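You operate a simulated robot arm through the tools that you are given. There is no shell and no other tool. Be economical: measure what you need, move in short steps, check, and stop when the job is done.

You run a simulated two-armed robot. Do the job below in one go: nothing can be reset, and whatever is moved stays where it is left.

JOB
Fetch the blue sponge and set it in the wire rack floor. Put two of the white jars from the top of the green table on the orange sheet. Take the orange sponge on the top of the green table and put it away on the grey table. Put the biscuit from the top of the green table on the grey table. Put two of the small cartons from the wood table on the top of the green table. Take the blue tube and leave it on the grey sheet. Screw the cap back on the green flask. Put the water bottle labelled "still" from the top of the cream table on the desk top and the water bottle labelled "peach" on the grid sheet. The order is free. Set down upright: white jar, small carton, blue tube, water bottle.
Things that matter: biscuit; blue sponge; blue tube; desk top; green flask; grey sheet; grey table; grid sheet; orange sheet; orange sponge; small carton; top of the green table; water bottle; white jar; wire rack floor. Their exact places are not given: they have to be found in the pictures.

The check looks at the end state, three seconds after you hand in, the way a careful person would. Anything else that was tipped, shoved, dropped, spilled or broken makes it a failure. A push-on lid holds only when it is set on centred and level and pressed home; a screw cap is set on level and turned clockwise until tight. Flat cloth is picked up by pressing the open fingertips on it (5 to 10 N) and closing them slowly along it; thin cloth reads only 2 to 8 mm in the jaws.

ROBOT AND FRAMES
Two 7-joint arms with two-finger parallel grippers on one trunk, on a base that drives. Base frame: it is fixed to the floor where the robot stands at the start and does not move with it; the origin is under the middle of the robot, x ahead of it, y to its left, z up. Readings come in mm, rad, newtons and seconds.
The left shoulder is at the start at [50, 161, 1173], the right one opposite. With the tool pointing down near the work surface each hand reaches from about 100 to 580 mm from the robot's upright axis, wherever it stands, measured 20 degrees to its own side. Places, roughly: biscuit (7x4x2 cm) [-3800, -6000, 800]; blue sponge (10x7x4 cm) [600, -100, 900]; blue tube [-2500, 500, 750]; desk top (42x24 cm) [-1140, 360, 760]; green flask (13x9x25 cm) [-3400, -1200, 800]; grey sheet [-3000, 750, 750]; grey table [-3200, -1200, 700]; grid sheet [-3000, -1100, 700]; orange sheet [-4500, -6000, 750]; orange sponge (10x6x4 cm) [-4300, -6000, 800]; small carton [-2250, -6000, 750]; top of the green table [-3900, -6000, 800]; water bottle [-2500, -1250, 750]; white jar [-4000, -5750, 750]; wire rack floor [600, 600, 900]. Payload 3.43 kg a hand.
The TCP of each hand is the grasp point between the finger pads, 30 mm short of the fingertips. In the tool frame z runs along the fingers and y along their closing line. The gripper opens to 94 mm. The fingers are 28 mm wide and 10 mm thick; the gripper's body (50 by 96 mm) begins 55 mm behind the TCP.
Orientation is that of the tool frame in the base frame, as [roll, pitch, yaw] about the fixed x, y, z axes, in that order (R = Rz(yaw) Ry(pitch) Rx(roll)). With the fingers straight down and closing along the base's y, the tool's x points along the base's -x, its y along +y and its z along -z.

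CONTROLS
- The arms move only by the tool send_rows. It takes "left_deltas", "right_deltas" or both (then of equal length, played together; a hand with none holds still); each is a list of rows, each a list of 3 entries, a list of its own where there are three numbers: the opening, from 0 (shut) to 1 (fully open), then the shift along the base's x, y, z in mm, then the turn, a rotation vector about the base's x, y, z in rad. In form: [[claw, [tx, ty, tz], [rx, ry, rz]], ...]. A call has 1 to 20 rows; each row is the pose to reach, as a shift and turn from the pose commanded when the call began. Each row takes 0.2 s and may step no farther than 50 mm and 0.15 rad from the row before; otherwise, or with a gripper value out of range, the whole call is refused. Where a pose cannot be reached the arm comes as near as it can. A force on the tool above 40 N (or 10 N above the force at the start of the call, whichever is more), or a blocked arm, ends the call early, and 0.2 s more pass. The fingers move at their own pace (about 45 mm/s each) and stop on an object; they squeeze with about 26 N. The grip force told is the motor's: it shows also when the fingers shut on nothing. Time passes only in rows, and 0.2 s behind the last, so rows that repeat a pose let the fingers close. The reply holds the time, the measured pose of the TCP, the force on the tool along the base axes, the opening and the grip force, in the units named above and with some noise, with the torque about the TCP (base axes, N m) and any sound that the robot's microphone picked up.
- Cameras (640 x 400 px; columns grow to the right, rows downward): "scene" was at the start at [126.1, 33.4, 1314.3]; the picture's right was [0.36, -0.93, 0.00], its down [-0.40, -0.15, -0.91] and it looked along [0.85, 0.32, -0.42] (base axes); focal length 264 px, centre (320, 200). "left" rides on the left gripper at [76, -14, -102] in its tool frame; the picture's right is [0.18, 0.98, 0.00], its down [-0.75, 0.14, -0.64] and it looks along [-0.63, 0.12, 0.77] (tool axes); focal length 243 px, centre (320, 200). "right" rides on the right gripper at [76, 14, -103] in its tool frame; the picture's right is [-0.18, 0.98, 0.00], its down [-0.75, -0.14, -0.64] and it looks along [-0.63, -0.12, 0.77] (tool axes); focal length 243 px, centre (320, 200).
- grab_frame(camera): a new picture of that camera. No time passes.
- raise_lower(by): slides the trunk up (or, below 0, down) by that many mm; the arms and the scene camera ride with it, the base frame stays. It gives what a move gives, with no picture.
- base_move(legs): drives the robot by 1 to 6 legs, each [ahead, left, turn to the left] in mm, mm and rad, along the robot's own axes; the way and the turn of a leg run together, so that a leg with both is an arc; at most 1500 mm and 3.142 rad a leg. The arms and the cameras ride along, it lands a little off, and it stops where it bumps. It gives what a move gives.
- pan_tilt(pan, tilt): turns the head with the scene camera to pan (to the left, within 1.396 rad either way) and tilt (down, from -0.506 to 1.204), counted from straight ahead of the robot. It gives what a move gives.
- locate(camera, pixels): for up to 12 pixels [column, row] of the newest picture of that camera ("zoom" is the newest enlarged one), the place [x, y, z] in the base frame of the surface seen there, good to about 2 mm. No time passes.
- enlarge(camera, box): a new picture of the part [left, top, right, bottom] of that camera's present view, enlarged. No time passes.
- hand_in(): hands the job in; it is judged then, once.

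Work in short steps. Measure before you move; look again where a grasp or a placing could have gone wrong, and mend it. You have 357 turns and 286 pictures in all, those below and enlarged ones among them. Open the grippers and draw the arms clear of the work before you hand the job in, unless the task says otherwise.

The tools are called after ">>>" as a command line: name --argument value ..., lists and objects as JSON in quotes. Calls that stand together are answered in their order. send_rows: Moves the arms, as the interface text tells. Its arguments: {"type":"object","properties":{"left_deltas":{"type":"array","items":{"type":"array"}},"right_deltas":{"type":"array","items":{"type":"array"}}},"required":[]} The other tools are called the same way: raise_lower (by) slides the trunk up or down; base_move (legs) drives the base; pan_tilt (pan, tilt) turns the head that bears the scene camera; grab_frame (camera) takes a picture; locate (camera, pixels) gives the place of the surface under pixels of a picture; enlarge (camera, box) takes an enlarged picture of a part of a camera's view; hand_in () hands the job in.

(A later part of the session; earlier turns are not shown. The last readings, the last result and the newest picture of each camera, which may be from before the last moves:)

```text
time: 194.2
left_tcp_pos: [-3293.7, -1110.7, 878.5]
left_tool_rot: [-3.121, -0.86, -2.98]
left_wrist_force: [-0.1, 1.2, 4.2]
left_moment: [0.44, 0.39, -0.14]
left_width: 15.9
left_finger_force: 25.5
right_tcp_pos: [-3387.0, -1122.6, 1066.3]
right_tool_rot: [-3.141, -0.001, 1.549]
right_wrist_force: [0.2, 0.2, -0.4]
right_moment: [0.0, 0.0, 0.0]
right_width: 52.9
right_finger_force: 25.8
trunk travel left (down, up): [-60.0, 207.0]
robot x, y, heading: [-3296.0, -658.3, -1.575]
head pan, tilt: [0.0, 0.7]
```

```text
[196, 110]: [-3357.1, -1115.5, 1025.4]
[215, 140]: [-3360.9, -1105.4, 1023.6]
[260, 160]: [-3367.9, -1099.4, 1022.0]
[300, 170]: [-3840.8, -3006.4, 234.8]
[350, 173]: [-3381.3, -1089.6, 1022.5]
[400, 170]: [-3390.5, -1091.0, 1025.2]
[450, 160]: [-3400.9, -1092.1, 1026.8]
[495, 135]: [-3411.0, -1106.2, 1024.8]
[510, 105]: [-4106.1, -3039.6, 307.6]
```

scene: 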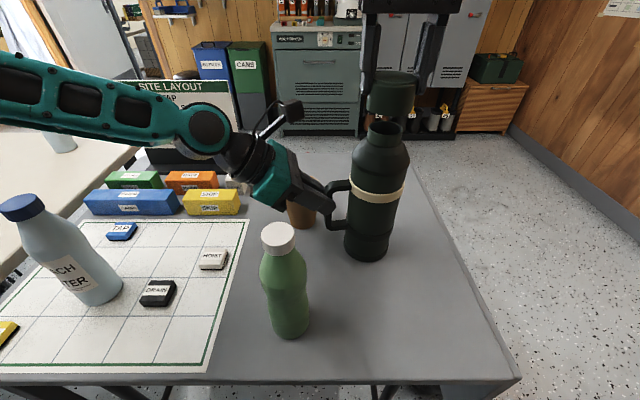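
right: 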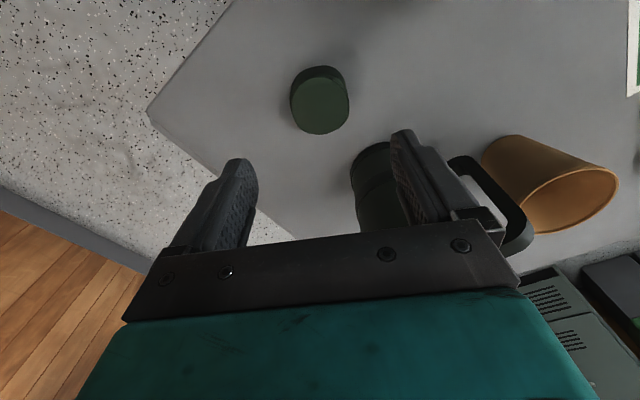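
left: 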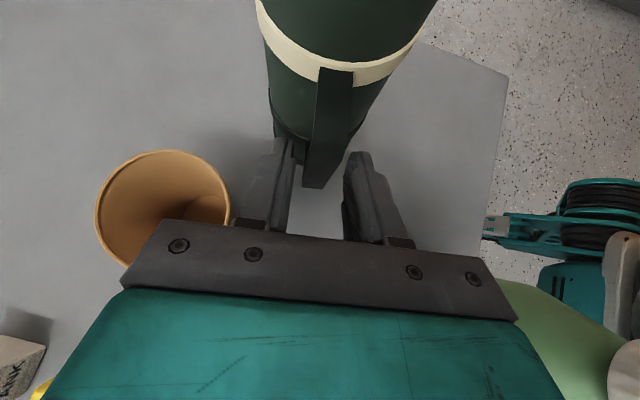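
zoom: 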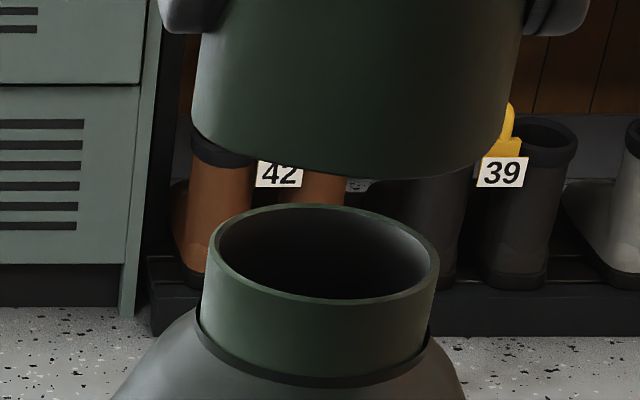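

The cap centre ≈(-3385.5,-1118) needs a shift of (-2,-4). I shift and lower slowly.

>>> send_rows --right_deltas '[[0, [-2, -4, -10], [0, 0, 0]], [0, [-2, -4, -20], [0, 0, 0]], [0, [-2, -4, -28], [0, 0, 0]], [0, [-2, -4, -33], [0, 0, 0]], [0, [-2, -4, -37], [0, 0, 0]], [0, [-2, -4, -40], [0, 0, 0]], [0, [-2, -4, -40], [0, 0, 0]]]'

>>> enlarge --camera "scene" --box '[340, 90, 430, 150]'

```text
time: 195.8
left_tcp_pos: [-3292.8, -1108.9, 878.9]
left_tool_rot: [-3.121, -0.859, -2.979]
left_wrist_force: [1.3, -2.9, -0.1]
left_moment: [0.85, 0.38, 0.16]
left_width: 15.9
left_finger_force: 26.1
right_tcp_pos: [-3389.8, -1126.0, 1027.8]
right_tool_rot: [3.14, 0.002, 1.549]
right_wrist_force: [0.0, -0.4, 26.9]
right_moment: [-0.33, -0.61, -0.01]
right_width: 53.4
right_finger_force: 26.3
trunk travel left (down, up): [-60.0, 207.0]
robot x, y, heading: [-3297.7, -658.1, -1.58]
head pan, tilt: [0.0, 0.7]
```

```text
6.67 times, centred on (385, 120) of scene
```

zoom: 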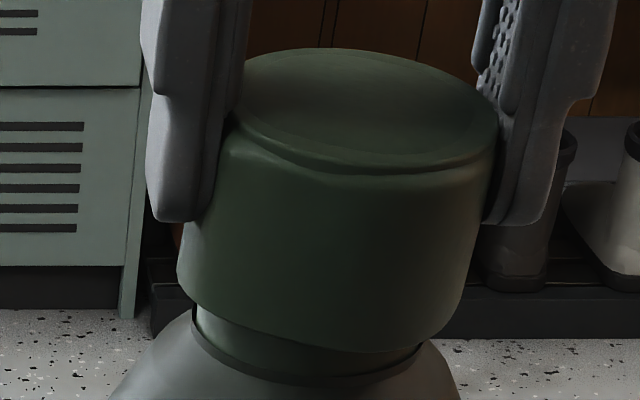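

The contact moment and the slope show the cap landed on the rim's +x side; it should go +x by ~3 mm. I lift, shift (+3,-1), and lower again.

>>> send_rows --right_deltas '[[0, [0, 0, 5], [0, 0, 0]], [0, [0, 0, 11], [0, 0, 0]], [0, [3, -1, 11], [0, 0, 0]], [0, [3, -1, 6], [0, 0, 0]], [0, [3, -1, 2], [0, 0, 0]], [0, [3, -1, -1], [0, 0, 0]], [0, [3, -1, -1], [0, 0, 0]]]'

>>> enlarge --camera "scene" --box '[340, 90, 430, 150]'

```text
time: 197.4
left_tcp_pos: [-3294.3, -1109.4, 880.7]
left_tool_rot: [-3.12, -0.86, -2.985]
left_wrist_force: [-10.6, -0.9, -0.4]
left_moment: [-0.44, -0.79, 0.1]
left_width: 15.7
left_finger_force: 26.0
right_tcp_pos: [-3385.2, -1126.6, 1029.0]
right_tool_rot: [3.137, 0.006, 1.55]
right_wrist_force: [7.8, -2.8, 31.2]
right_moment: [0.61, 0.13, -0.08]
right_width: 53.0
right_finger_force: 25.8
trunk travel left (down, up): [-60.0, 207.0]
robot x, y, heading: [-3296.3, -653.8, -1.569]
head pan, tilt: [0.0, 0.7]
```

```text
6.67 times, centred on (385, 120) of scene
```

zoom: 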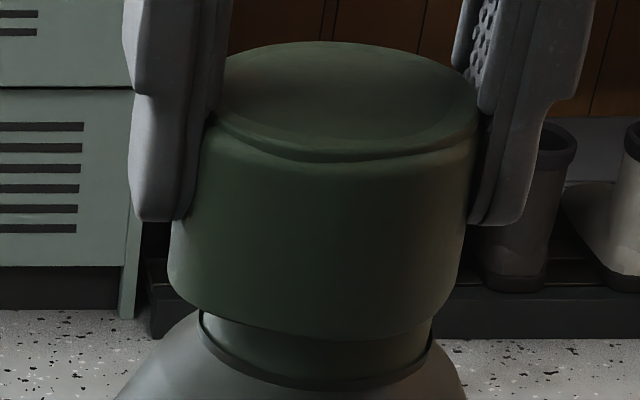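

Now centred in x; contact at the +y side, so I shift +y by 3.

>>> send_rows --right_deltas '[[0, [-1, 0, 5], [0, 0, 0]], [0, [-1, 3, 7], [0, 0, 0]], [0, [-1, 3, 4], [0, 0, 0]], [0, [-1, 3, 1], [0, 0, 0]], [0, [-1, 3, -1], [0, 0, 0]], [0, [-1, 3, -1], [0, 0, 0]]]'

>>> enlarge --camera "scene" --box '[340, 90, 430, 150]'

```text
time: 198.8
left_tcp_pos: [-3292.6, -1110.1, 880.2]
left_tool_rot: [-3.123, -0.859, -2.977]
left_wrist_force: [6.2, -2.2, 0.7]
left_moment: [0.84, 0.9, 0.15]
left_width: 16.1
left_finger_force: 26.3
right_tcp_pos: [-3387.7, -1123.6, 1027.5]
right_tool_rot: [3.14, 0.006, 1.549]
right_wrist_force: [-4.1, -1.2, 29.7]
right_moment: [-0.43, -0.52, 0.0]
right_width: 53.6
right_finger_force: 26.0
trunk travel left (down, up): [-60.0, 207.0]
robot x, y, heading: [-3299.6, -656.2, -1.577]
head pan, tilt: [0.0, 0.7]
```

```text
6.67 times, centred on (385, 120) of scene
```

zoom: 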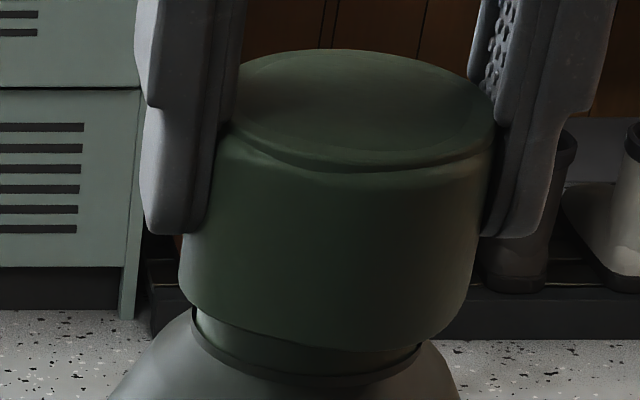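

Between the two tries lies about (-3386.4,-1125). I set it there with less push.

>>> send_rows --right_deltas '[[0, [0, 0, 4], [0, 0, 0]], [0, [1, -1.4, 5], [0, 0, 0]], [0, [1, -1.4, 3], [0, 0, 0]], [0, [1, -1.4, 1], [0, 0, 0]], [0, [1, -1.4, 0], [0, 0, 0]], [0, [1, -1.4, 0], [0, 0, 0]]]'

```text
time: 200.2
left_tcp_pos: [-3293.0, -1110.5, 879.7]
left_tool_rot: [-3.12, -0.859, -2.978]
left_wrist_force: [17.5, -4.7, 0.0]
left_moment: [0.68, 0.38, 0.45]
left_width: 15.7
left_finger_force: 25.7
right_tcp_pos: [-3386.9, -1125.4, 1026.7]
right_tool_rot: [-3.141, 0.002, 1.548]
right_wrist_force: [-14.2, -0.1, 24.2]
right_moment: [-0.48, 0.73, 0.03]
right_width: 53.2
right_finger_force: 26.4
trunk travel left (down, up): [-60.0, 207.0]
robot x, y, heading: [-3298.3, -660.5, -1.571]
head pan, tilt: [0.0, 0.7]
```

The cap is now over the neck (lateral contact, z 1026.7). I relax x by 1 mm and turn clockwise slowly with slight downward follow.

>>> send_rows --right_deltas '[[0, [-0.7, 0, 0.5], [0, 0, 0]], [0, [-0.7, 0, 0.5], [0, 0, -0.1]], [0, [-0.7, 0, 0.5], [0, 0, -0.2]], [0, [-0.7, 0, 0], [0, 0, -0.3]], [0, [-0.7, 0, 0], [0, 0, -0.4]], [0, [-0.7, 0, 0], [0, 0, -0.5]], [0, [-0.7, 0, -0.5], [0, 0, -0.6]], [0, [-0.7, 0, -0.5], [0, 0, -0.7]]]'

>>> enlarge --camera "scene" --box '[320, 80, 440, 220]'

```text
time: 202.0
left_tcp_pos: [-3294.0, -1110.7, 878.1]
left_tool_rot: [-3.121, -0.858, -2.977]
left_wrist_force: [2.8, -2.1, 0.2]
left_moment: [0.41, 0.17, 0.12]
left_width: 15.4
left_finger_force: 25.7
right_tcp_pos: [-3387.7, -1127.5, 1023.3]
right_tool_rot: [-3.141, -0.002, 0.848]
right_wrist_force: [-3.1, 2.3, -0.9]
right_moment: [0.07, 0.11, 0.04]
right_width: 53.2
right_finger_force: 25.9
trunk travel left (down, up): [-60.0, 207.0]
robot x, y, heading: [-3294.4, -656.8, -1.575]
head pan, tilt: [0.0, 0.7]
```

```text
2.86 times, centred on (380, 150) of scene
```

zoom: 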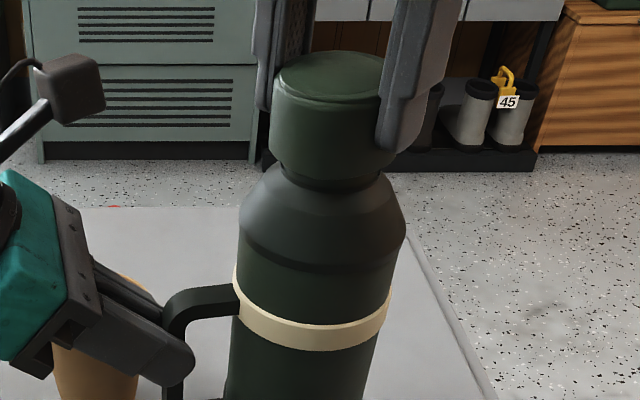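

The cap dropped to 1023 with forces gone: it is seated on the neck. I keep turning clockwise with slight downward follow.

>>> send_rows --right_deltas '[[0, [0, 0, -1], [0, 0, -0.12]], [0, [0, 0, -1.5], [0, 0, -0.24]], [0, [0, 0, -2], [0, 0, -0.36]], [0, [0, 0, -2], [0, 0, -0.48]], [0, [0, 0, -2.5], [0, 0, -0.6]], [0, [0, 0, -2.5], [0, 0, -0.72]], [0, [0, 0, -3], [0, 0, -0.84]], [0, [0, 0, -3], [0, 0, -0.96]], [0, [0, 0, -3], [0, 0, -1.08]], [0, [0, 0, -3], [0, 0, -1.2]]]'

>>> enlarge --camera "scene" --box '[320, 80, 440, 220]'

```text
time: 204.2
left_tcp_pos: [-3293.4, -1110.4, 880.0]
left_tool_rot: [-3.123, -0.858, -2.978]
left_wrist_force: [-0.6, 0.1, -0.4]
left_moment: [0.21, -0.14, -0.01]
left_width: 15.7
left_finger_force: 26.1
right_tcp_pos: [-3387.2, -1125.2, 1021.2]
right_tool_rot: [-3.14, -0.002, -0.353]
right_wrist_force: [0.5, -0.9, -0.6]
right_moment: [0.02, -0.02, 0.02]
right_width: 53.1
right_finger_force: 26.4
trunk travel left (down, up): [-60.0, 207.0]
robot x, y, heading: [-3292.2, -656.9, -1.573]
head pan, tilt: [0.0, 0.7]
```

```text
2.86 times, centred on (380, 150) of scene
```

zoom: 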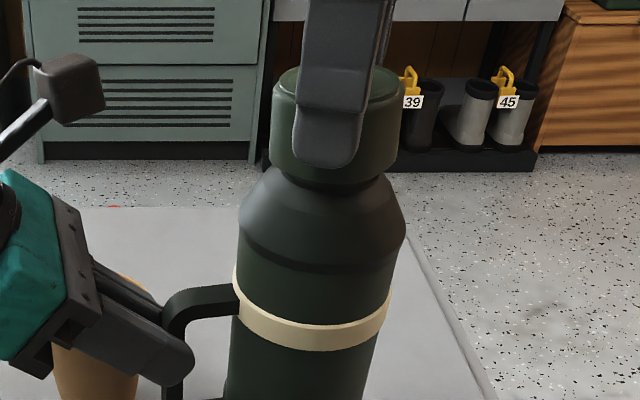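

Still free. I turn the rest this wrist allows.

>>> send_rows --right_deltas '[[0, [0, 0, -0.5], [0, 0, -0.12]], [0, [0, 0, -1], [0, 0, -0.24]], [0, [0, 0, -1], [0, 0, -0.36]], [0, [0, 0, -1.5], [0, 0, -0.48]], [0, [0, 0, -1.5], [0, 0, -0.6]], [0, [0, 0, -2], [0, 0, -0.72]], [0, [0, 0, -2], [0, 0, -0.84]]]'

```text
time: 205.8
left_tcp_pos: [-3293.6, -1111.0, 879.4]
left_tool_rot: [-3.123, -0.858, -2.977]
left_wrist_force: [0.0, 2.3, -0.6]
left_moment: [0.11, 0.02, -0.02]
left_width: 15.7
left_finger_force: 25.7
right_tcp_pos: [-3387.0, -1126.2, 1018.2]
right_tool_rot: [3.141, -0.002, -1.194]
right_wrist_force: [-0.6, 1.0, 0.2]
right_moment: [-0.01, 0.04, -0.02]
right_width: 53.1
right_finger_force: 25.7
trunk travel left (down, up): [-60.0, 207.0]
robot x, y, heading: [-3296.6, -662.1, -1.572]
head pan, tilt: [0.0, 0.7]
```

>>> send_rows --right_deltas '[[0, [0, 0, 0], [0, 0, -0.12]], [0, [0, 0, -0.5], [0, 0, -0.24]], [0, [0, 0, -0.5], [0, 0, -0.36]], [0, [0, 0, -1], [0, 0, -0.48]], [0, [0, 0, -1], [0, 0, -0.6]], [0, [0, 0, -1], [0, 0, -0.72]]]'

>>> enlarge --camera "scene" --box '[320, 80, 440, 220]'

```text
time: 207.2
left_tcp_pos: [-3293.7, -1110.2, 879.2]
left_tool_rot: [-3.123, -0.86, -2.982]
left_wrist_force: [2.0, 0.8, 0.2]
left_moment: [0.15, 0.16, -0.03]
left_width: 15.9
left_finger_force: 25.9
right_tcp_pos: [-3388.5, -1126.3, 1018.3]
right_tool_rot: [3.141, -0.001, -1.915]
right_wrist_force: [-2.7, 1.2, -0.3]
right_moment: [-0.01, 0.09, 0.01]
right_width: 53.4
right_finger_force: 25.7
trunk travel left (down, up): [-60.0, 207.0]
robot x, y, heading: [-3296.0, -660.5, -1.574]
head pan, tilt: [0.0, 0.7]
```

```text
2.86 times, centred on (380, 150) of scene
```

zoom: 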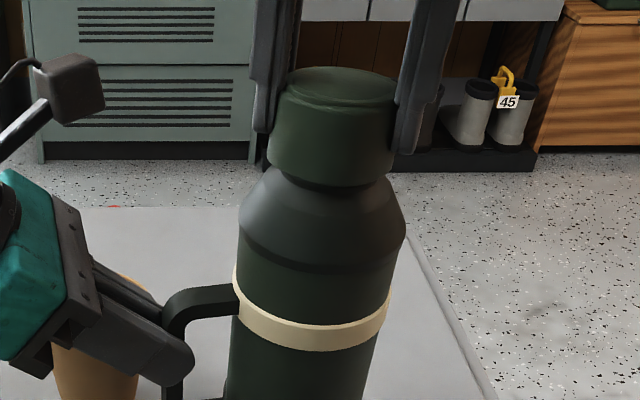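

I test by pressing down 3 mm and turning further a bit.

>>> send_rows --right_deltas '[[0, [0, 0, -1.5], [0, 0, 0]], [0, [0, 0, -3], [0, 0, 0]], [0, [0, 0, -3], [0, 0, 0]]]'

```text
time: 208.0
left_tcp_pos: [-3293.7, -1110.4, 878.4]
left_tool_rot: [-3.122, -0.858, -2.978]
left_wrist_force: [-1.1, -2.6, 0.6]
left_moment: [0.79, 0.07, 0.26]
left_width: 15.9
left_finger_force: 26.2
right_tcp_pos: [-3387.3, -1124.8, 1016.0]
right_tool_rot: [-3.138, -0.003, -1.913]
right_wrist_force: [-2.9, 0.8, 9.2]
right_moment: [-0.24, 0.21, -0.02]
right_width: 52.9
right_finger_force: 26.0
trunk travel left (down, up): [-60.0, 207.0]
robot x, y, heading: [-3298.4, -657.1, -1.572]
head pan, tilt: [0.0, 0.7]
```

Axial resistance appears (9 N), i.e. the threads carry. I try to turn farther before regrasping.

>>> send_rows --right_deltas '[[0, [0, 0, 0], [0, 0, -0.12]], [0, [0, 0, 0], [0, 0, -0.24]], [0, [0, 0, 0], [0, 0, -0.36]], [0, [0, 0, -0.5], [0, 0, -0.48]], [0, [0, 0, -0.5], [0, 0, -0.6]]]'

```text
time: 209.2
left_tcp_pos: [-3293.9, -1109.7, 878.4]
left_tool_rot: [-3.123, -0.859, -2.979]
left_wrist_force: [0.5, -1.4, -1.0]
left_moment: [0.59, 0.26, 0.24]
left_width: 15.7
left_finger_force: 26.1
right_tcp_pos: [-3387.6, -1124.2, 1015.2]
right_tool_rot: [-3.139, -0.001, -2.517]
right_wrist_force: [-3.9, -2.2, 19.6]
right_moment: [-0.44, 0.01, -0.02]
right_width: 53.2
right_finger_force: 26.2
trunk travel left (down, up): [-60.0, 207.0]
robot x, y, heading: [-3293.4, -654.7, -1.573]
head pan, tilt: [0.0, 0.7]
```

Upward force grew without torque; I ease 1.5 mm and keep turning.

>>> send_rows --right_deltas '[[0, [0, 0, 1], [0, 0, -0.05]], [0, [0, 0, 1], [0, 0, -0.17]], [0, [0, 0, 1], [0, 0, -0.29]], [0, [0, 0, 1], [0, 0, -0.41]], [0, [0, 0, 1], [0, 0, -0.53]], [0, [0, 0, 0.5], [0, 0, -0.65]], [0, [0, 0, 0.5], [0, 0, -0.77]]]'

>>> enlarge --camera "scene" --box '[340, 90, 430, 150]'

```text
time: 210.8
left_tcp_pos: [-3294.8, -1109.7, 879.6]
left_tool_rot: [-3.121, -0.859, -2.978]
left_wrist_force: [-1.3, 0.0, -1.5]
left_moment: [0.52, -0.2, -0.02]
left_width: 16.0
left_finger_force: 26.1
right_tcp_pos: [-3387.1, -1125.3, 1015.4]
right_tool_rot: [-3.14, -0.001, 3.001]
right_wrist_force: [-1.0, -2.9, 20.5]
right_moment: [-0.37, -0.24, 0.0]
right_width: 53.3
right_finger_force: 25.9
trunk travel left (down, up): [-60.0, 207.0]
robot x, y, heading: [-3298.8, -658.3, -1.572]
head pan, tilt: [0.0, 0.7]
```

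```text
6.67 times, centred on (385, 120) of scene
```

zoom: 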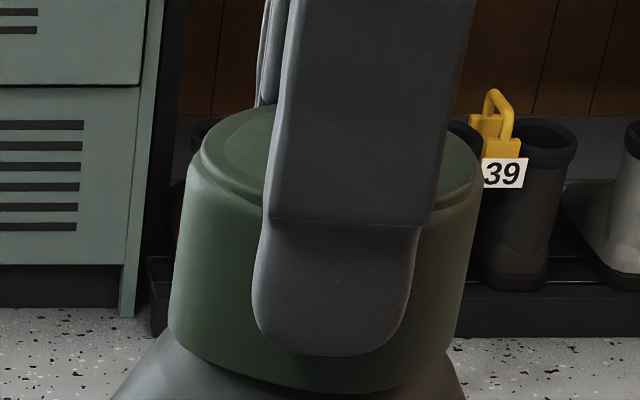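

The cap's skirt now meets the shoulder. I turn some more to feel for tightness.

>>> send_rows --right_deltas '[[0, [0, 0, 1], [0, 0, -0.12]], [0, [0, 0, 1], [0, 0, -0.24]], [0, [0, 0, 1], [0, 0, -0.36]], [0, [0, 0, 1], [0, 0, -0.48]], [0, [0, 0, 1], [0, 0, -0.6]]]'

```text
time: 212.0
left_tcp_pos: [-3293.4, -1110.3, 879.4]
left_tool_rot: [-3.122, -0.858, -2.979]
left_wrist_force: [4.1, -0.5, -0.1]
left_moment: [0.76, -0.54, 0.06]
left_width: 15.7
left_finger_force: 26.1
right_tcp_pos: [-3386.9, -1126.7, 1015.6]
right_tool_rot: [-3.14, -0.002, 2.4]
right_wrist_force: [-2.2, 0.4, 1.9]
right_moment: [-0.47, 0.18, 0.03]
right_width: 53.3
right_finger_force: 25.9
trunk travel left (down, up): [-60.0, 207.0]
robot x, y, heading: [-3297.2, -657.1, -1.57]
head pan, tilt: [0.0, 0.7]
```

I test the thread by pulling up 3 mm gently.

>>> send_rows --right_deltas '[[0, [0, 0, 1.5], [0, 0, 0]], [0, [0, 0, 3], [0, 0, 0]], [0, [0, 0, 3], [0, 0, 0]]]'

```text
time: 212.8
left_tcp_pos: [-3294.8, -1110.8, 879.9]
left_tool_rot: [-3.118, -0.862, -2.98]
left_wrist_force: [0.2, 0.5, 4.6]
left_moment: [0.61, 0.33, -0.08]
left_width: 15.7
left_finger_force: 26.1
right_tcp_pos: [-3387.9, -1126.6, 1017.1]
right_tool_rot: [-3.141, -0.004, 2.399]
right_wrist_force: [-0.3, -1.3, -10.0]
right_moment: [-0.85, 0.12, 0.0]
right_width: 53.0
right_finger_force: 25.9
trunk travel left (down, up): [-60.0, 207.0]
robot x, y, heading: [-3300.1, -656.4, -1.57]
head pan, tilt: [0.0, 0.7]
```

It holds (−10 N): the threads have engaged. I go back down and turn on until it is tight.

>>> send_rows --right_deltas '[[0, [0, 0, -2], [0, 0, 0]], [0, [0, 0, -2], [0, 0, -0.12]], [0, [0, 0, -2], [0, 0, -0.24]], [0, [0, 0, -2.5], [0, 0, -0.36]], [0, [0, 0, -2.5], [0, 0, -0.48]], [0, [0, 0, -2.5], [0, 0, -0.6]], [0, [0, 0, -2.5], [0, 0, -0.72]], [0, [0, 0, -2.5], [0, 0, -0.84]]]'

```text
time: 214.6
left_tcp_pos: [-3293.7, -1111.3, 879.9]
left_tool_rot: [-3.121, -0.861, -2.978]
left_wrist_force: [-5.7, -1.3, 5.3]
left_moment: [0.45, -0.16, 0.09]
left_width: 16.0
left_finger_force: 25.7
right_tcp_pos: [-3387.0, -1127.1, 1017.2]
right_tool_rot: [3.137, -0.004, 2.29]
right_wrist_force: [5.8, 1.1, -10.9]
right_moment: [-0.28, -0.04, 0.03]
right_width: 53.3
right_finger_force: 25.5
right hand out of reach, approached as far as the arm can: row 3, 4, 5, 6, 7, 8
trunk travel left (down, up): [-60.0, 207.0]
robot x, y, heading: [-3294.3, -659.8, -1.572]
head pan, tilt: [0.0, 0.7]
```

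The wrist reached its end. I open, turn back counter‑clockwise 2.5 rad with fingers clear of the cap, and regrip.

>>> send_rows --right_deltas '[[0.85, [0, 0, 0], [0, 0, 0]], [0.85, [0, 0, 0], [0, 0, 0]], [0.85, [0, 0, 0], [0, 0, 0.14]], [0.85, [0, 0, 0], [0, 0, 0.28]], [0.85, [0, 0, 0], [0, 0, 0.42]], [0.85, [0, 0, 0], [0, 0, 0.56]], [0.85, [0, 0, 0], [0, 0, 0.7]], [0.85, [0, 0, 0], [0, 0, 0.84]], [0.85, [0, 0, 0], [0, 0, 0.98]], [0.85, [0, 0, 0], [0, 0, 1.12]], [0.85, [0, 0, 0], [0, 0, 1.26]], [0.85, [0, 0, 0], [0, 0, 1.4]], [0.85, [0, 0, 0], [0, 0, 1.54]], [0.85, [0, 0, 0], [0, 0, 1.68]], [0.85, [0, 0, 0], [0, 0, 1.82]], [0.85, [0, 0, 0], [0, 0, 1.96]], [0.85, [0, 0, 0], [0, 0, 2.1]], [0.85, [0, 0, 0], [0, 0, 2.24]], [0.85, [0, 0, 0], [0, 0, 2.38]], [0.85, [0, 0, 0], [0, 0, 2.5]]]'

>>> grab_frame --camera "scene"

>>> enlarge --camera "scene" --box '[340, 90, 430, 150]'

```text
time: 218.8
left_tcp_pos: [-3294.3, -1109.5, 879.5]
left_tool_rot: [-3.123, -0.859, -2.98]
left_wrist_force: [0.4, 0.3, 2.1]
left_moment: [0.2, -0.07, 0.01]
left_width: 15.8
left_finger_force: 26.1
right_tcp_pos: [-3387.0, -1125.1, 1016.1]
right_tool_rot: [3.138, -0.004, -1.49]
right_wrist_force: [-0.6, -0.5, 0.3]
right_moment: [0.02, 0.03, 0.02]
right_width: 79.9
right_finger_force: 0.0
trunk travel left (down, up): [-60.0, 207.0]
robot x, y, heading: [-3295.3, -654.7, -1.579]
head pan, tilt: [0.0, 0.7]
```

```text
172 pictures are left
```

scene: 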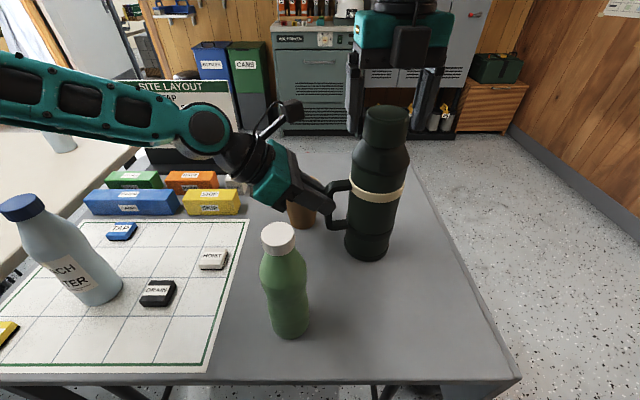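

```text
6.67 times, centred on (385, 120) of scene
```

zoom: 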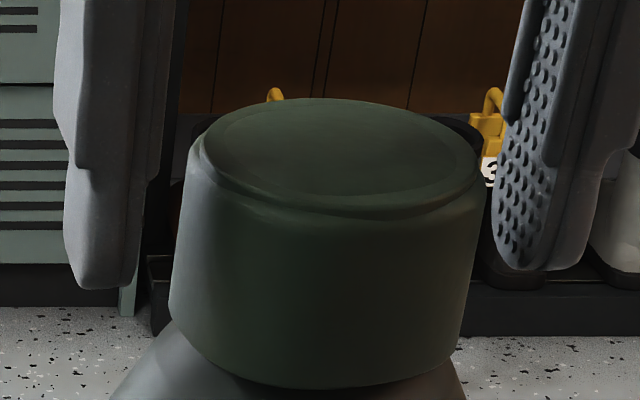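

The cap sits level on the neck. I regrip and turn clockwise again.

>>> send_rows --right_deltas '[[0, [0, 0, 0], [0, 0, 0]], [0, [0, 0, 0], [0, 0, 0]], [0, [0, 0, 0], [0, 0, 0]], [0, [0, 0, 0], [0, 0, -0.12]], [0, [0, 0, 0], [0, 0, -0.24]], [0, [0, 0, -0.3], [0, 0, -0.36]], [0, [0, 0, -0.3], [0, 0, -0.48]], [0, [0, 0, -0.5], [0, 0, -0.6]], [0, [0, 0, -0.5], [0, 0, -0.72]], [0, [0, 0, -0.7], [0, 0, -0.84]], [0, [0, 0, -0.7], [0, 0, -0.96]], [0, [0, 0, -0.7], [0, 0, -1.08]], [0, [0, 0, -0.7], [0, 0, -1.2]]]'

```text
time: 221.6
left_tcp_pos: [-3294.0, -1110.0, 878.7]
left_tool_rot: [-3.124, -0.858, -2.978]
left_wrist_force: [7.3, -1.3, 0.6]
left_moment: [0.82, 0.57, 0.19]
left_width: 15.7
left_finger_force: 26.4
right_tcp_pos: [-3387.5, -1126.1, 1014.4]
right_tool_rot: [3.139, -0.003, -2.694]
right_wrist_force: [-6.2, 0.7, 0.2]
right_moment: [-0.66, -0.24, 0.02]
right_width: 53.6
right_finger_force: 25.6
trunk travel left (down, up): [-60.0, 207.0]
robot x, y, heading: [-3301.0, -657.1, -1.571]
head pan, tilt: [0.0, 0.7]
```

It keeps descending (1014.4). I continue.

>>> send_rows --right_deltas '[[0, [0, 0, 0], [0, 0, -0.12]], [0, [0, 0, 0], [0, 0, -0.24]], [0, [0, 0, -0.3], [0, 0, -0.36]], [0, [0, 0, -0.3], [0, 0, -0.48]], [0, [0, 0, -0.5], [0, 0, -0.6]], [0, [0, 0, -0.5], [0, 0, -0.72]], [0, [0, 0, -0.7], [0, 0, -0.84]], [0, [0, 0, -0.7], [0, 0, -0.96]], [0, [0, 0, -0.7], [0, 0, -1.08]]]'

```text
time: 223.6
left_tcp_pos: [-3293.4, -1110.1, 879.4]
left_tool_rot: [-3.122, -0.858, -2.98]
left_wrist_force: [-0.7, -5.0, 0.8]
left_moment: [0.79, -0.51, -0.07]
left_width: 16.6
left_finger_force: 26.5
right_tcp_pos: [-3385.4, -1125.2, 1014.5]
right_tool_rot: [3.135, -0.001, 2.51]
right_wrist_force: [0.4, 6.5, 1.6]
right_moment: [0.16, -0.05, 0.65]
right_width: 53.7
right_finger_force: 25.9
trunk travel left (down, up): [-60.0, 207.0]
robot x, y, heading: [-3296.6, -660.4, -1.579]
head pan, tilt: [0.0, 0.7]
```

Torque has risen to 0.65 N·m: it is tightening. One more small turn to confirm.

>>> send_rows --right_deltas '[[0, [0, 0, 0], [0, 0, -0.08]], [0, [0, 0, 0], [0, 0, -0.16]], [0, [0, 0, 0], [0, 0, -0.16]]]'

>>> enlarge --camera "scene" --box '[320, 80, 440, 220]'

```text
time: 224.4
left_tcp_pos: [-3294.3, -1110.5, 880.9]
left_tool_rot: [-3.121, -0.861, -2.978]
left_wrist_force: [-1.9, -8.5, -0.2]
left_moment: [0.73, -0.53, -0.11]
left_width: 16.6
left_finger_force: 25.7
right_tcp_pos: [-3387.4, -1125.9, 1014.5]
right_tool_rot: [3.138, -0.002, 2.348]
right_wrist_force: [1.9, 8.0, 1.5]
right_moment: [0.25, -0.04, 0.92]
right_width: 53.2
right_finger_force: 26.1
trunk travel left (down, up): [-60.0, 207.0]
robot x, y, heading: [-3296.2, -660.0, -1.573]
head pan, tilt: [0.0, 0.7]
```

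```text
2.86 times, centred on (380, 150) of scene
```

zoom: 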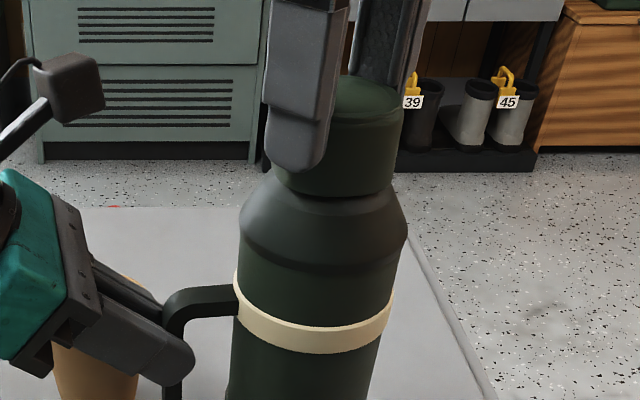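

Tight (0.92 N·m). I release the right hand and lift it, then open the left and withdraw it along its axis.

>>> send_rows --right_deltas '[[0.85, [0, 0, 0], [0, 0, 0]], [0.85, [0, 0, 0], [0, 0, 0]], [0.85, [0, 0, 0], [0, 0, 0]], [0.85, [0, 0, 40], [0, 0, 0]], [0.85, [0, 0, 80], [0, 0, 0]], [0.85, [-20, 20, 110], [0, 0, 0.14]], [0.85, [-50, 40, 130], [0, 0, 0.28]]]'

>>> send_rows --left_deltas '[[0.4, [0, 0, 0], [0, 0, 0]], [0.5, [0, 0, 0], [0, 0, 0]], [0.5, [0, 0, 0], [0, 0, 0]], [0.5, [20, 5, 17], [0, 0, 0]], [0.5, [50, 10, 40], [0, 0, 0]], [0.5, [75, 14, 75], [0, 0, 0]], [0.5, [90, 16, 120], [0, 0, 0]], [0.5, [90, 16, 165], [0, 0, 0]]]'

>>> grab_frame --camera "scene"

```text
time: 226.0
left_tcp_pos: [-3294.0, -1110.9, 879.3]
left_tool_rot: [-3.12, -0.859, -2.979]
left_wrist_force: [-1.3, 1.7, 2.2]
left_moment: [0.47, 0.51, -0.08]
left_width: 15.8
left_finger_force: 26.3
right_tcp_pos: [-3436.2, -1083.8, 1145.0]
right_tool_rot: [3.139, -0.003, 2.632]
right_wrist_force: [1.1, -0.4, -0.3]
right_moment: [-0.06, 0.01, 0.01]
right_width: 79.9
right_finger_force: 0.1
trunk travel left (down, up): [-60.0, 207.0]
robot x, y, heading: [-3295.0, -655.6, -1.575]
head pan, tilt: [0.0, 0.7]
```

```text
time: 227.8
left_tcp_pos: [-3206.3, -1093.3, 1044.1]
left_tool_rot: [-3.124, -0.858, -2.978]
left_wrist_force: [-0.5, -0.1, 0.2]
left_moment: [0.02, 0.0, -0.02]
left_width: 47.0
left_finger_force: 0.0
right_tcp_pos: [-3436.4, -1085.6, 1145.0]
right_tool_rot: [3.139, -0.003, 2.63]
right_wrist_force: [-1.0, 0.2, -0.4]
right_moment: [0.02, 0.01, -0.03]
right_width: 79.9
right_finger_force: 0.0
trunk travel left (down, up): [-60.0, 207.0]
robot x, y, heading: [-3295.0, -657.7, -1.569]
head pan, tilt: [0.0, 0.7]
```

```text
169 pictures are left
```

scene: 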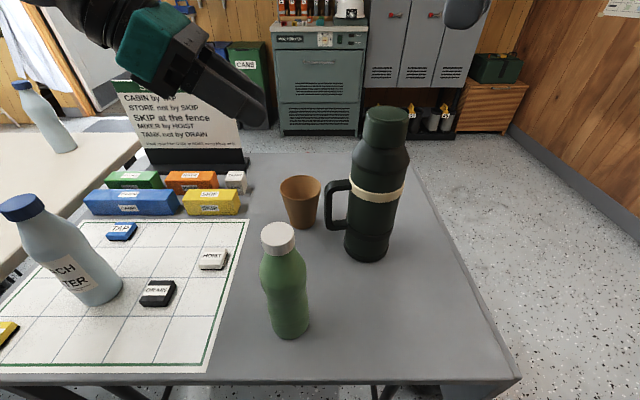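

The flask is capped and upright. I back off and bring both hands back to neutral (unwinding the right wrist).

>>> base_move --legs '[[-250, 0, 0]]'

>>> send_rows --left_deltas '[[0.5, [10, 0, 10], [0, -0.14, 0]], [0.5, [20, 0, 20], [0, -0.28, 0]], [0.5, [30, 0, 30], [0, -0.42, 0]], [0.5, [40, 0, 40], [0, -0.56, 0]], [0.5, [50, 0, 50], [0, -0.7, 0]], [0.5, [60, 0, 60], [0, -0.84, 0]], [0.5, [60, 0, 60], [0, -0.86, 0]], [0.5, [60, 0, 60], [0, -0.86, 0]], [0.5, [60, 0, 60], [0, -0.86, 0]], [0.5, [60, 0, 60], [0, -0.86, 0]], [0.5, [60, 0, 60], [0, -0.86, 0]], [0.5, [60, 0, 60], [0, -0.86, 0]], [0.5, [60, 0, 60], [0, -0.86, 0]], [0.5, [60, 0, 60], [0, -0.86, 0]], [0.5, [60, 0, 60], [0, -0.86, 0]], [0.5, [60, 0, 60], [0, -0.86, 0]], [0.5, [60, 0, 60], [0, -0.86, 0]], [0.5, [60, 0, 60], [0, -0.86, 0]]]' --right_deltas '[[0.9, [0, 0, 10], [0, 0, 0.15]], [0.9, [0, 0, 20], [0, 0, 0.3]], [0.9, [0, 0, 30], [0, 0, 0.45]], [0.9, [0, 0, 30], [0, 0, 0.6]], [0.9, [0, 0, 30], [0, 0, 0.75]], [0.9, [0, 0, 30], [0, 0, 0.9]], [0.9, [0, 0, 30], [0, 0, 1.05]], [0.9, [0, 0, 30], [0, 0, 1.2]], [0.9, [0, 0, 30], [0, 0, 1.35]], [0.9, [0, 0, 30], [0, 0, 1.5]], [0.9, [0, 0, 30], [0, 0, 1.65]], [0.9, [0, 0, 30], [0, 0, 1.8]], [0.9, [0, 0, 30], [0, 0, 1.95]], [0.9, [0, 0, 30], [0, 0, 2.1]], [0.9, [0, 0, 30], [0, 0, 2.25]], [0.9, [0, 0, 30], [0, 0, 2.4]], [0.9, [0, 0, 30], [0, 0, 2.55]], [0.9, [0, 0, 30], [0, 0, 2.7]]]'

>>> send_rows --left_deltas '[[0.5, [0, 0, 0], [0, 0, -0.14]], [0.5, [0, 0, 0], [0, 0, -0.28]], [0.5, [0, 0, 0], [0, 0, -0.42]], [0.5, [0, 0, 0], [0, 0, -0.56]], [0.5, [0, 0, 0], [0, 0, -0.7]], [0.5, [0, 0, 0], [0, 0, -0.84]], [0.5, [0, 0, 0], [0, 0, -0.98]], [0.5, [0, 0, 0], [0, 0, -1.12]], [0.5, [0, 0, 0], [0, 0, -1.26]], [0.5, [0, 0, 0], [0, 0, -1.4]], [0.5, [0, 0, 0], [0, 0, -1.54]], [0.9, [0, 0, 0], [0, 0, -1.57]], [0.9, [0, 0, 0], [0, 0, -1.57]], [0.9, [0, 0, 0], [0, 0, -1.57]], [0.9, [0, 0, 0], [0, 0, -1.57]], [0.9, [0, 0, 0], [0, 0, -1.57]], [0.9, [0, 0, 0], [0, 0, -1.57]]]' --right_deltas '[[0.9, [0, 0, 0], [0, 0, 0.15]], [0.9, [0, 0, 0], [0, 0, 0.3]], [0.9, [0, 0, 0], [0, 0, 0.45]], [0.9, [0, 0, 0], [0, 0, 0.6]], [0.9, [0, 0, 0], [0, 0, 0.75]], [0.9, [0, 0, 0], [0, 0, 0.9]], [0.9, [0, 0, 0], [0, 0, 1.05]], [0.9, [0, 0, 0], [0, 0, 1.2]], [0.9, [0, 0, 0], [0, 0, 1.35]], [0.9, [0, 0, 0], [0, 0, 1.5]], [0.9, [0, 0, 0], [0, 0, 1.65]], [0.9, [0, 0, 0], [0, 0, 1.8]], [0.9, [0, 0, 0], [0, 0, 1.95]], [0.9, [0, 0, 0], [0, 0, 2.1]], [0.9, [0, 0, 0], [0, 0, 2.25]], [0.9, [0, 0, 0], [0, 0, 2.4]], [0.9, [0, 0, 0], [0, 0, 2.5]]]'

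>>> grab_frame --camera "scene"

```text
time: 229.6
left_tcp_pos: [-3207.6, -842.0, 1044.4]
left_tool_rot: [-3.122, -0.859, -2.985]
left_wrist_force: [0.7, 0.4, 0.1]
left_moment: [-0.02, -0.01, -0.01]
left_width: 47.2
left_finger_force: 0.0
right_tcp_pos: [-3438.4, -831.3, 1144.4]
right_tool_rot: [3.138, -0.001, 2.625]
right_wrist_force: [-0.4, 0.1, 0.2]
right_moment: [-0.01, 0.0, 0.0]
right_width: 79.9
right_finger_force: 0.1
trunk travel left (down, up): [-60.0, 207.0]
robot x, y, heading: [-3294.8, -406.8, -1.58]
head pan, tilt: [0.0, 0.7]
```

```text
time: 233.4
left_tcp_pos: [-3148.3, -843.5, 1103.4]
left_tool_rot: [-3.003, -0.006, -3.038]
left_wrist_force: [0.8, -0.1, -0.4]
left_moment: [-0.01, -0.03, -0.02]
left_width: 47.1
left_finger_force: 0.0
right_tcp_pos: [-3437.3, -831.5, 1174.1]
right_tool_rot: [3.138, -0.001, -0.955]
right_wrist_force: [0.1, -0.6, -0.2]
right_moment: [-0.01, -0.03, -0.01]
right_width: 84.5
right_finger_force: 0.1
trunk travel left (down, up): [-60.0, 207.0]
robot x, y, heading: [-3296.2, -406.7, -1.58]
head pan, tilt: [0.0, 0.7]
```

```text
time: 237.0
left_tcp_pos: [-3146.8, -841.6, 1103.6]
left_tool_rot: [-3.004, -0.006, 1.677]
left_wrist_force: [-0.2, -0.6, -0.4]
left_moment: [0.02, -0.03, 0.03]
left_width: 84.7
left_finger_force: 0.1
right_tcp_pos: [-3437.7, -831.6, 1174.4]
right_tool_rot: [3.138, -0.001, 1.546]
right_wrist_force: [0.1, 0.7, 0.1]
right_moment: [0.01, 0.01, 0.0]
right_width: 84.6
right_finger_force: 0.1
trunk travel left (down, up): [-60.0, 207.0]
robot x, y, heading: [-3293.9, -402.9, -1.577]
head pan, tilt: [0.0, 0.7]
```

```text
168 pictures are left
```

scene: 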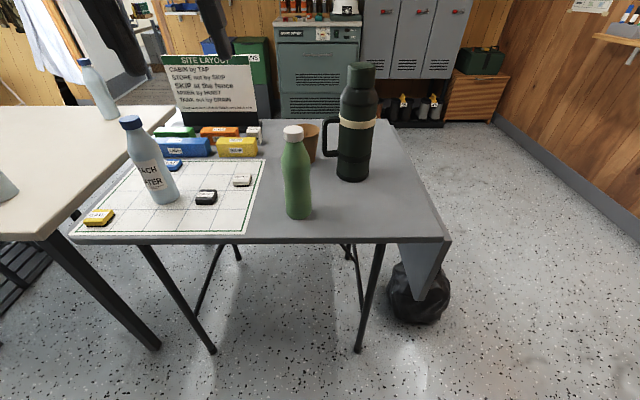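

Both hands are neutral; I level the left one, raise the trunk, and turn to the bench behind me (blue tube, grey sheet).

>>> send_rows --left_deltas '[[0.9, [0, 0, 0], [0.007, -0.068, -0.05]], [0.9, [0, 0, 0], [0.0145, -0.137, -0.1]], [0.9, [0, 0, 0], [0.0145, -0.137, -0.1]]]'

>>> raise_lower --by 140

>>> base_move --legs '[[0, 400, 0], [0, 0, 3.14]]'

>>> pan_tilt --pan 0 --tilt 0.5

>>> grab_frame --camera "scene"

```text
time: 237.8
left_tcp_pos: [-3139.8, -837.4, 1100.1]
left_tool_rot: [3.141, -0.012, 1.577]
left_wrist_force: [0.7, 0.2, 0.4]
left_moment: [-0.01, -0.01, 0.01]
left_width: 84.6
left_finger_force: 0.0
left hand out of reach, approached as far as the arm can: row 2, 3
right_tcp_pos: [-3436.7, -833.4, 1174.8]
right_tool_rot: [3.138, -0.002, 1.543]
right_wrist_force: [-0.3, -0.1, -0.5]
right_moment: [0.0, 0.0, -0.03]
right_width: 84.7
right_finger_force: 0.1
trunk travel left (down, up): [-60.0, 207.0]
robot x, y, heading: [-3296.7, -406.2, -1.578]
head pan, tilt: [0.0, 0.7]
```

```text
time: 239.5
left_tcp_pos: [-3140.4, -839.0, 1240.5]
left_tool_rot: [3.141, -0.012, 1.577]
left_wrist_force: [-0.3, -0.6, 0.5]
left_moment: [-0.02, -0.03, -0.01]
left_width: 84.6
left_finger_force: 0.1
right_tcp_pos: [-3437.2, -833.0, 1313.9]
right_tool_rot: [3.138, 0.0, 1.54]
right_wrist_force: [0.1, -0.1, 0.2]
right_moment: [-0.01, -0.02, 0.0]
right_width: 84.8
right_finger_force: 0.0
trunk travel left (down, up): [-200.0, 67.0]
robot x, y, heading: [-3298.3, -405.9, -1.578]
head pan, tilt: [0.0, 0.7]
```

```text
time: 250.9
left_tcp_pos: [-3065.7, 21.4, 1241.1]
left_tool_rot: [-3.139, -0.012, -1.54]
left_wrist_force: [0.5, 0.4, -0.4]
left_moment: [0.02, 0.01, 0.03]
left_width: 84.6
left_finger_force: 0.0
right_tcp_pos: [-2769.6, 21.7, 1314.9]
right_tool_rot: [3.137, -0.002, -1.577]
right_wrist_force: [0.4, -0.5, 0.3]
right_moment: [0.02, -0.01, 0.01]
right_width: 84.6
right_finger_force: 0.0
trunk travel left (down, up): [-200.0, 67.0]
robot x, y, heading: [-2903.3, -410.0, 1.584]
head pan, tilt: [0.0, 0.7]
```

```text
time: 251.6
left_tcp_pos: [-3065.6, 20.1, 1240.5]
left_tool_rot: [-3.139, -0.012, -1.54]
left_wrist_force: [0.3, -0.5, -0.9]
left_moment: [0.01, -0.03, 0.04]
left_width: 84.8
left_finger_force: 0.1
right_tcp_pos: [-2770.1, 20.8, 1314.3]
right_tool_rot: [3.139, -0.002, -1.576]
right_wrist_force: [-0.4, 0.0, 0.1]
right_moment: [0.02, 0.0, 0.01]
right_width: 84.5
right_finger_force: 0.2
trunk travel left (down, up): [-200.0, 67.0]
robot x, y, heading: [-2900.9, -409.8, 1.587]
head pan, tilt: [0.0, 0.499]
```

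```text
167 pictures are left
```

scene: 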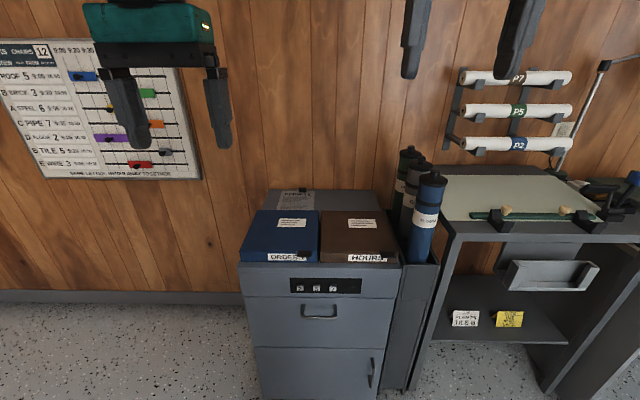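

A cabinet with binders, standing tubes (blue at (426,215)) and a drafting table. I zoom in.

>>> enlarge --camera "scene" --box '[230, 130, 470, 290]'

>>> locate --camera "scene" --pixels '[[428, 182], [424, 215], [410, 175], [412, 155], [295, 197], [360, 197], [270, 200], [285, 225], [420, 255], [430, 270], [500, 200], [390, 250]]'

```text
2.50 times, centred on (350, 210) of scene
```

zoom: 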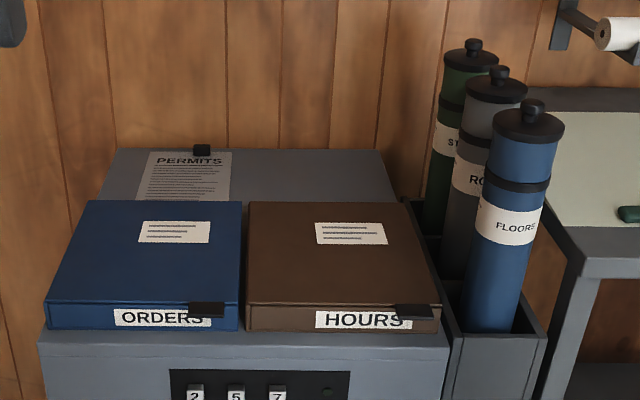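

```text
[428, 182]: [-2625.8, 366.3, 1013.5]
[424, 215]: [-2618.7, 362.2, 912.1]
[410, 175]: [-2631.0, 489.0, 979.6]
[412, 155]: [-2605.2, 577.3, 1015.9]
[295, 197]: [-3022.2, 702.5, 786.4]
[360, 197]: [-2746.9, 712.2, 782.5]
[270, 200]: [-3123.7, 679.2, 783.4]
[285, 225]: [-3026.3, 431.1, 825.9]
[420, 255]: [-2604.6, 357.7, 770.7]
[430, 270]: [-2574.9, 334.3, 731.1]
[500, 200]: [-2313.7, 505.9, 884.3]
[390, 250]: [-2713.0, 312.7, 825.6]
```

Grey sheet = the "PERMITS" sheet; blue tube = "FLOORS". I measure both in detail.

>>> locate --camera "zoom" --pixels '[[152, 155], [230, 155], [138, 197], [228, 198], [202, 150], [533, 105], [528, 130], [490, 150], [525, 265], [495, 325], [467, 330], [545, 335]]'

>>> enlarge --camera "scene" --box '[385, 140, 475, 290]'

```text
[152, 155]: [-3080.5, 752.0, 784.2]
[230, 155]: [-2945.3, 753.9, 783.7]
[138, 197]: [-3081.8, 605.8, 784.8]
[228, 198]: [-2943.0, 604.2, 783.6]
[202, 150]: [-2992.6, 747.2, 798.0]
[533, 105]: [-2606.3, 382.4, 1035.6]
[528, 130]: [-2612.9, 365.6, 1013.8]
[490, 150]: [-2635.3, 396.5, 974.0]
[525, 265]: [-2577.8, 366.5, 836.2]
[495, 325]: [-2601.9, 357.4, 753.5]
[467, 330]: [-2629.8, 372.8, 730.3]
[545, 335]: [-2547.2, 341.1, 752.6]
```

```text
2.67 times, centred on (430, 215) of scene
```

zoom: 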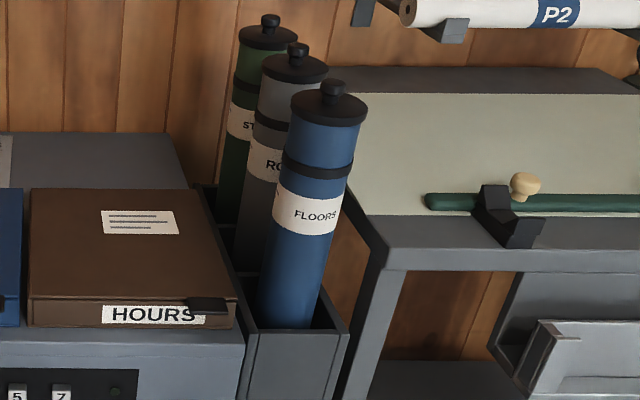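

Tube axis ≈(-2606,392), r≈34, top ≈1036, holder rim 752; the sheet spans x −3081…−2944, y 605…753, z 784. I will grip the tube from the front with a horizontal tool. I turn the right hand to point forward.

>>> send_rows --right_deltas '[[0.9, [0, 10, -20], [0.14, 0, 0]], [0.9, [0, 20, -40], [0.28, 0, 0]], [0.9, [0, 30, -60], [0.42, 0, 0]], [0.9, [0, 40, -80], [0.56, 0, 0]], [0.9, [0, 50, -100], [0.7, 0, 0]], [0.9, [0, 60, -120], [0.84, 0, 0]], [0.9, [0, 70, -140], [0.98, 0, 0]], [0.9, [0, 80, -160], [1.12, 0, 0]], [0.9, [0, 80, -180], [1.26, 0, 0]], [0.9, [0, 80, -200], [1.4, 0, 0]], [0.9, [0, 80, -220], [1.54, 0, 0]], [0.9, [0, 80, -240], [1.57, 0, 0]], [0.9, [0, 80, -240], [1.57, 0, 0]]]'

>>> grab_frame --camera "scene"

```text
time: 254.4
left_tcp_pos: [-3065.3, 19.5, 1240.7]
left_tool_rot: [-3.14, -0.011, -1.541]
left_wrist_force: [-0.4, -0.9, 0.1]
left_moment: [0.03, -0.02, -0.03]
left_width: 84.6
left_finger_force: 0.1
right_tcp_pos: [-2807.3, 90.3, 1096.1]
right_tool_rot: [2.028, 1.566, -2.686]
right_wrist_force: [-0.5, 1.1, -0.3]
right_moment: [0.0, 0.02, -0.05]
right_width: 84.6
right_finger_force: 0.1
right hand out of reach, approached as far as the arm can: row 10, 11, 12, 13
trunk travel left (down, up): [-200.0, 67.0]
robot x, y, heading: [-2900.4, -407.4, 1.584]
head pan, tilt: [0.0, 0.499]
```

```text
164 pictures are left
```

scene: 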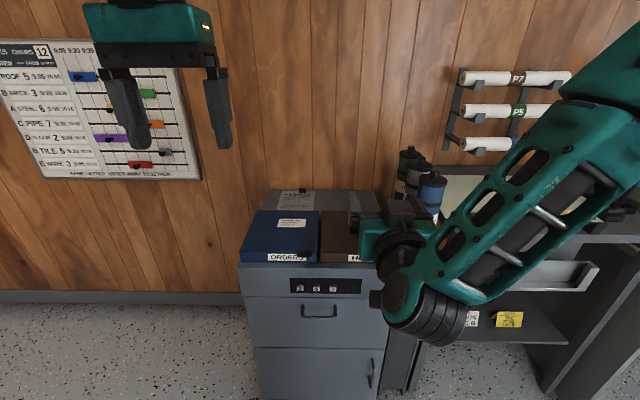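

The tool points forward. I lower it to z 940 and look at the reach.

>>> send_rows --right_deltas '[[0.9, [10, 0, -40], [0, 0, 0]], [0.9, [20, 0, -80], [0, 0, 0]], [0.9, [30, 0, -120], [0, 0, 0]], [0.9, [37, 0, -156], [0, 0, 0]], [0.9, [37, 0, -156], [0, 0, 0]]]'

>>> grab_frame --camera "right"

```text
time: 255.6
left_tcp_pos: [-3067.6, 21.8, 1242.1]
left_tool_rot: [-3.139, -0.014, -1.542]
left_wrist_force: [-0.7, 0.3, -1.1]
left_moment: [0.0, -0.02, 0.0]
left_width: 84.7
left_finger_force: 0.1
right_tcp_pos: [-2848.0, 69.0, 1005.2]
right_tool_rot: [2.446, 1.562, -2.269]
right_wrist_force: [0.8, 0.4, -0.4]
right_moment: [0.0, 0.03, -0.01]
right_width: 84.5
right_finger_force: 0.0
right hand out of reach, approached as far as the arm can: row 1, 2, 3, 4, 5
trunk travel left (down, up): [-200.0, 67.0]
robot x, y, heading: [-2898.0, -409.6, 1.587]
head pan, tilt: [0.0, 0.499]
```

```text
163 pictures are left
```

right: 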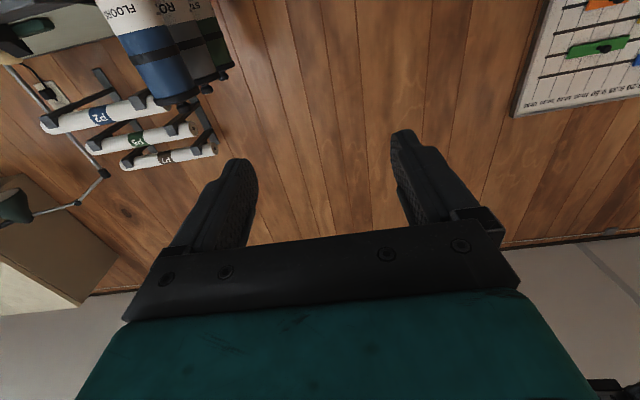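

It is cramped because it is too close; the forward pose wants more extension. I extend it forward 130 and outward and see.

>>> send_rows --right_deltas '[[0.9, [15, 40, 0], [0, 0, 0]], [0.9, [30, 80, -10], [0, 0, 0]], [0.9, [50, 120, -20], [0, 0, 0]], [0.9, [70, 140, -40], [0, 0, 0]], [0.9, [70, 140, -60], [0, 0, 0]]]'

>>> grab_frame --camera "scene"

```text
time: 256.8
left_tcp_pos: [-3064.8, 20.7, 1241.4]
left_tool_rot: [-3.14, -0.012, -1.541]
left_wrist_force: [-0.1, 0.3, -0.4]
left_moment: [0.01, 0.0, -0.01]
left_width: 84.6
left_finger_force: 0.1
right_tcp_pos: [-2868.6, 167.7, 1029.9]
right_tool_rot: [2.407, 1.563, -2.306]
right_wrist_force: [0.0, 0.5, 0.6]
right_moment: [-0.03, 0.0, -0.01]
right_width: 84.3
right_finger_force: 0.1
right hand out of reach, approached as far as the arm can: row 1, 2, 3, 4, 5
trunk travel left (down, up): [-200.0, 67.0]
robot x, y, heading: [-2899.2, -409.7, 1.584]
head pan, tilt: [0.0, 0.499]
```

```text
162 pictures are left
```

scene: 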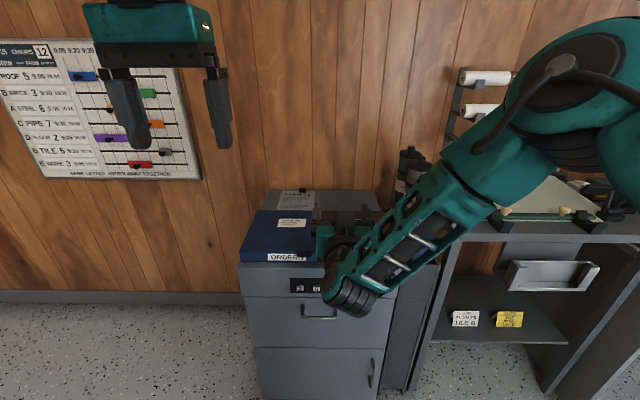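

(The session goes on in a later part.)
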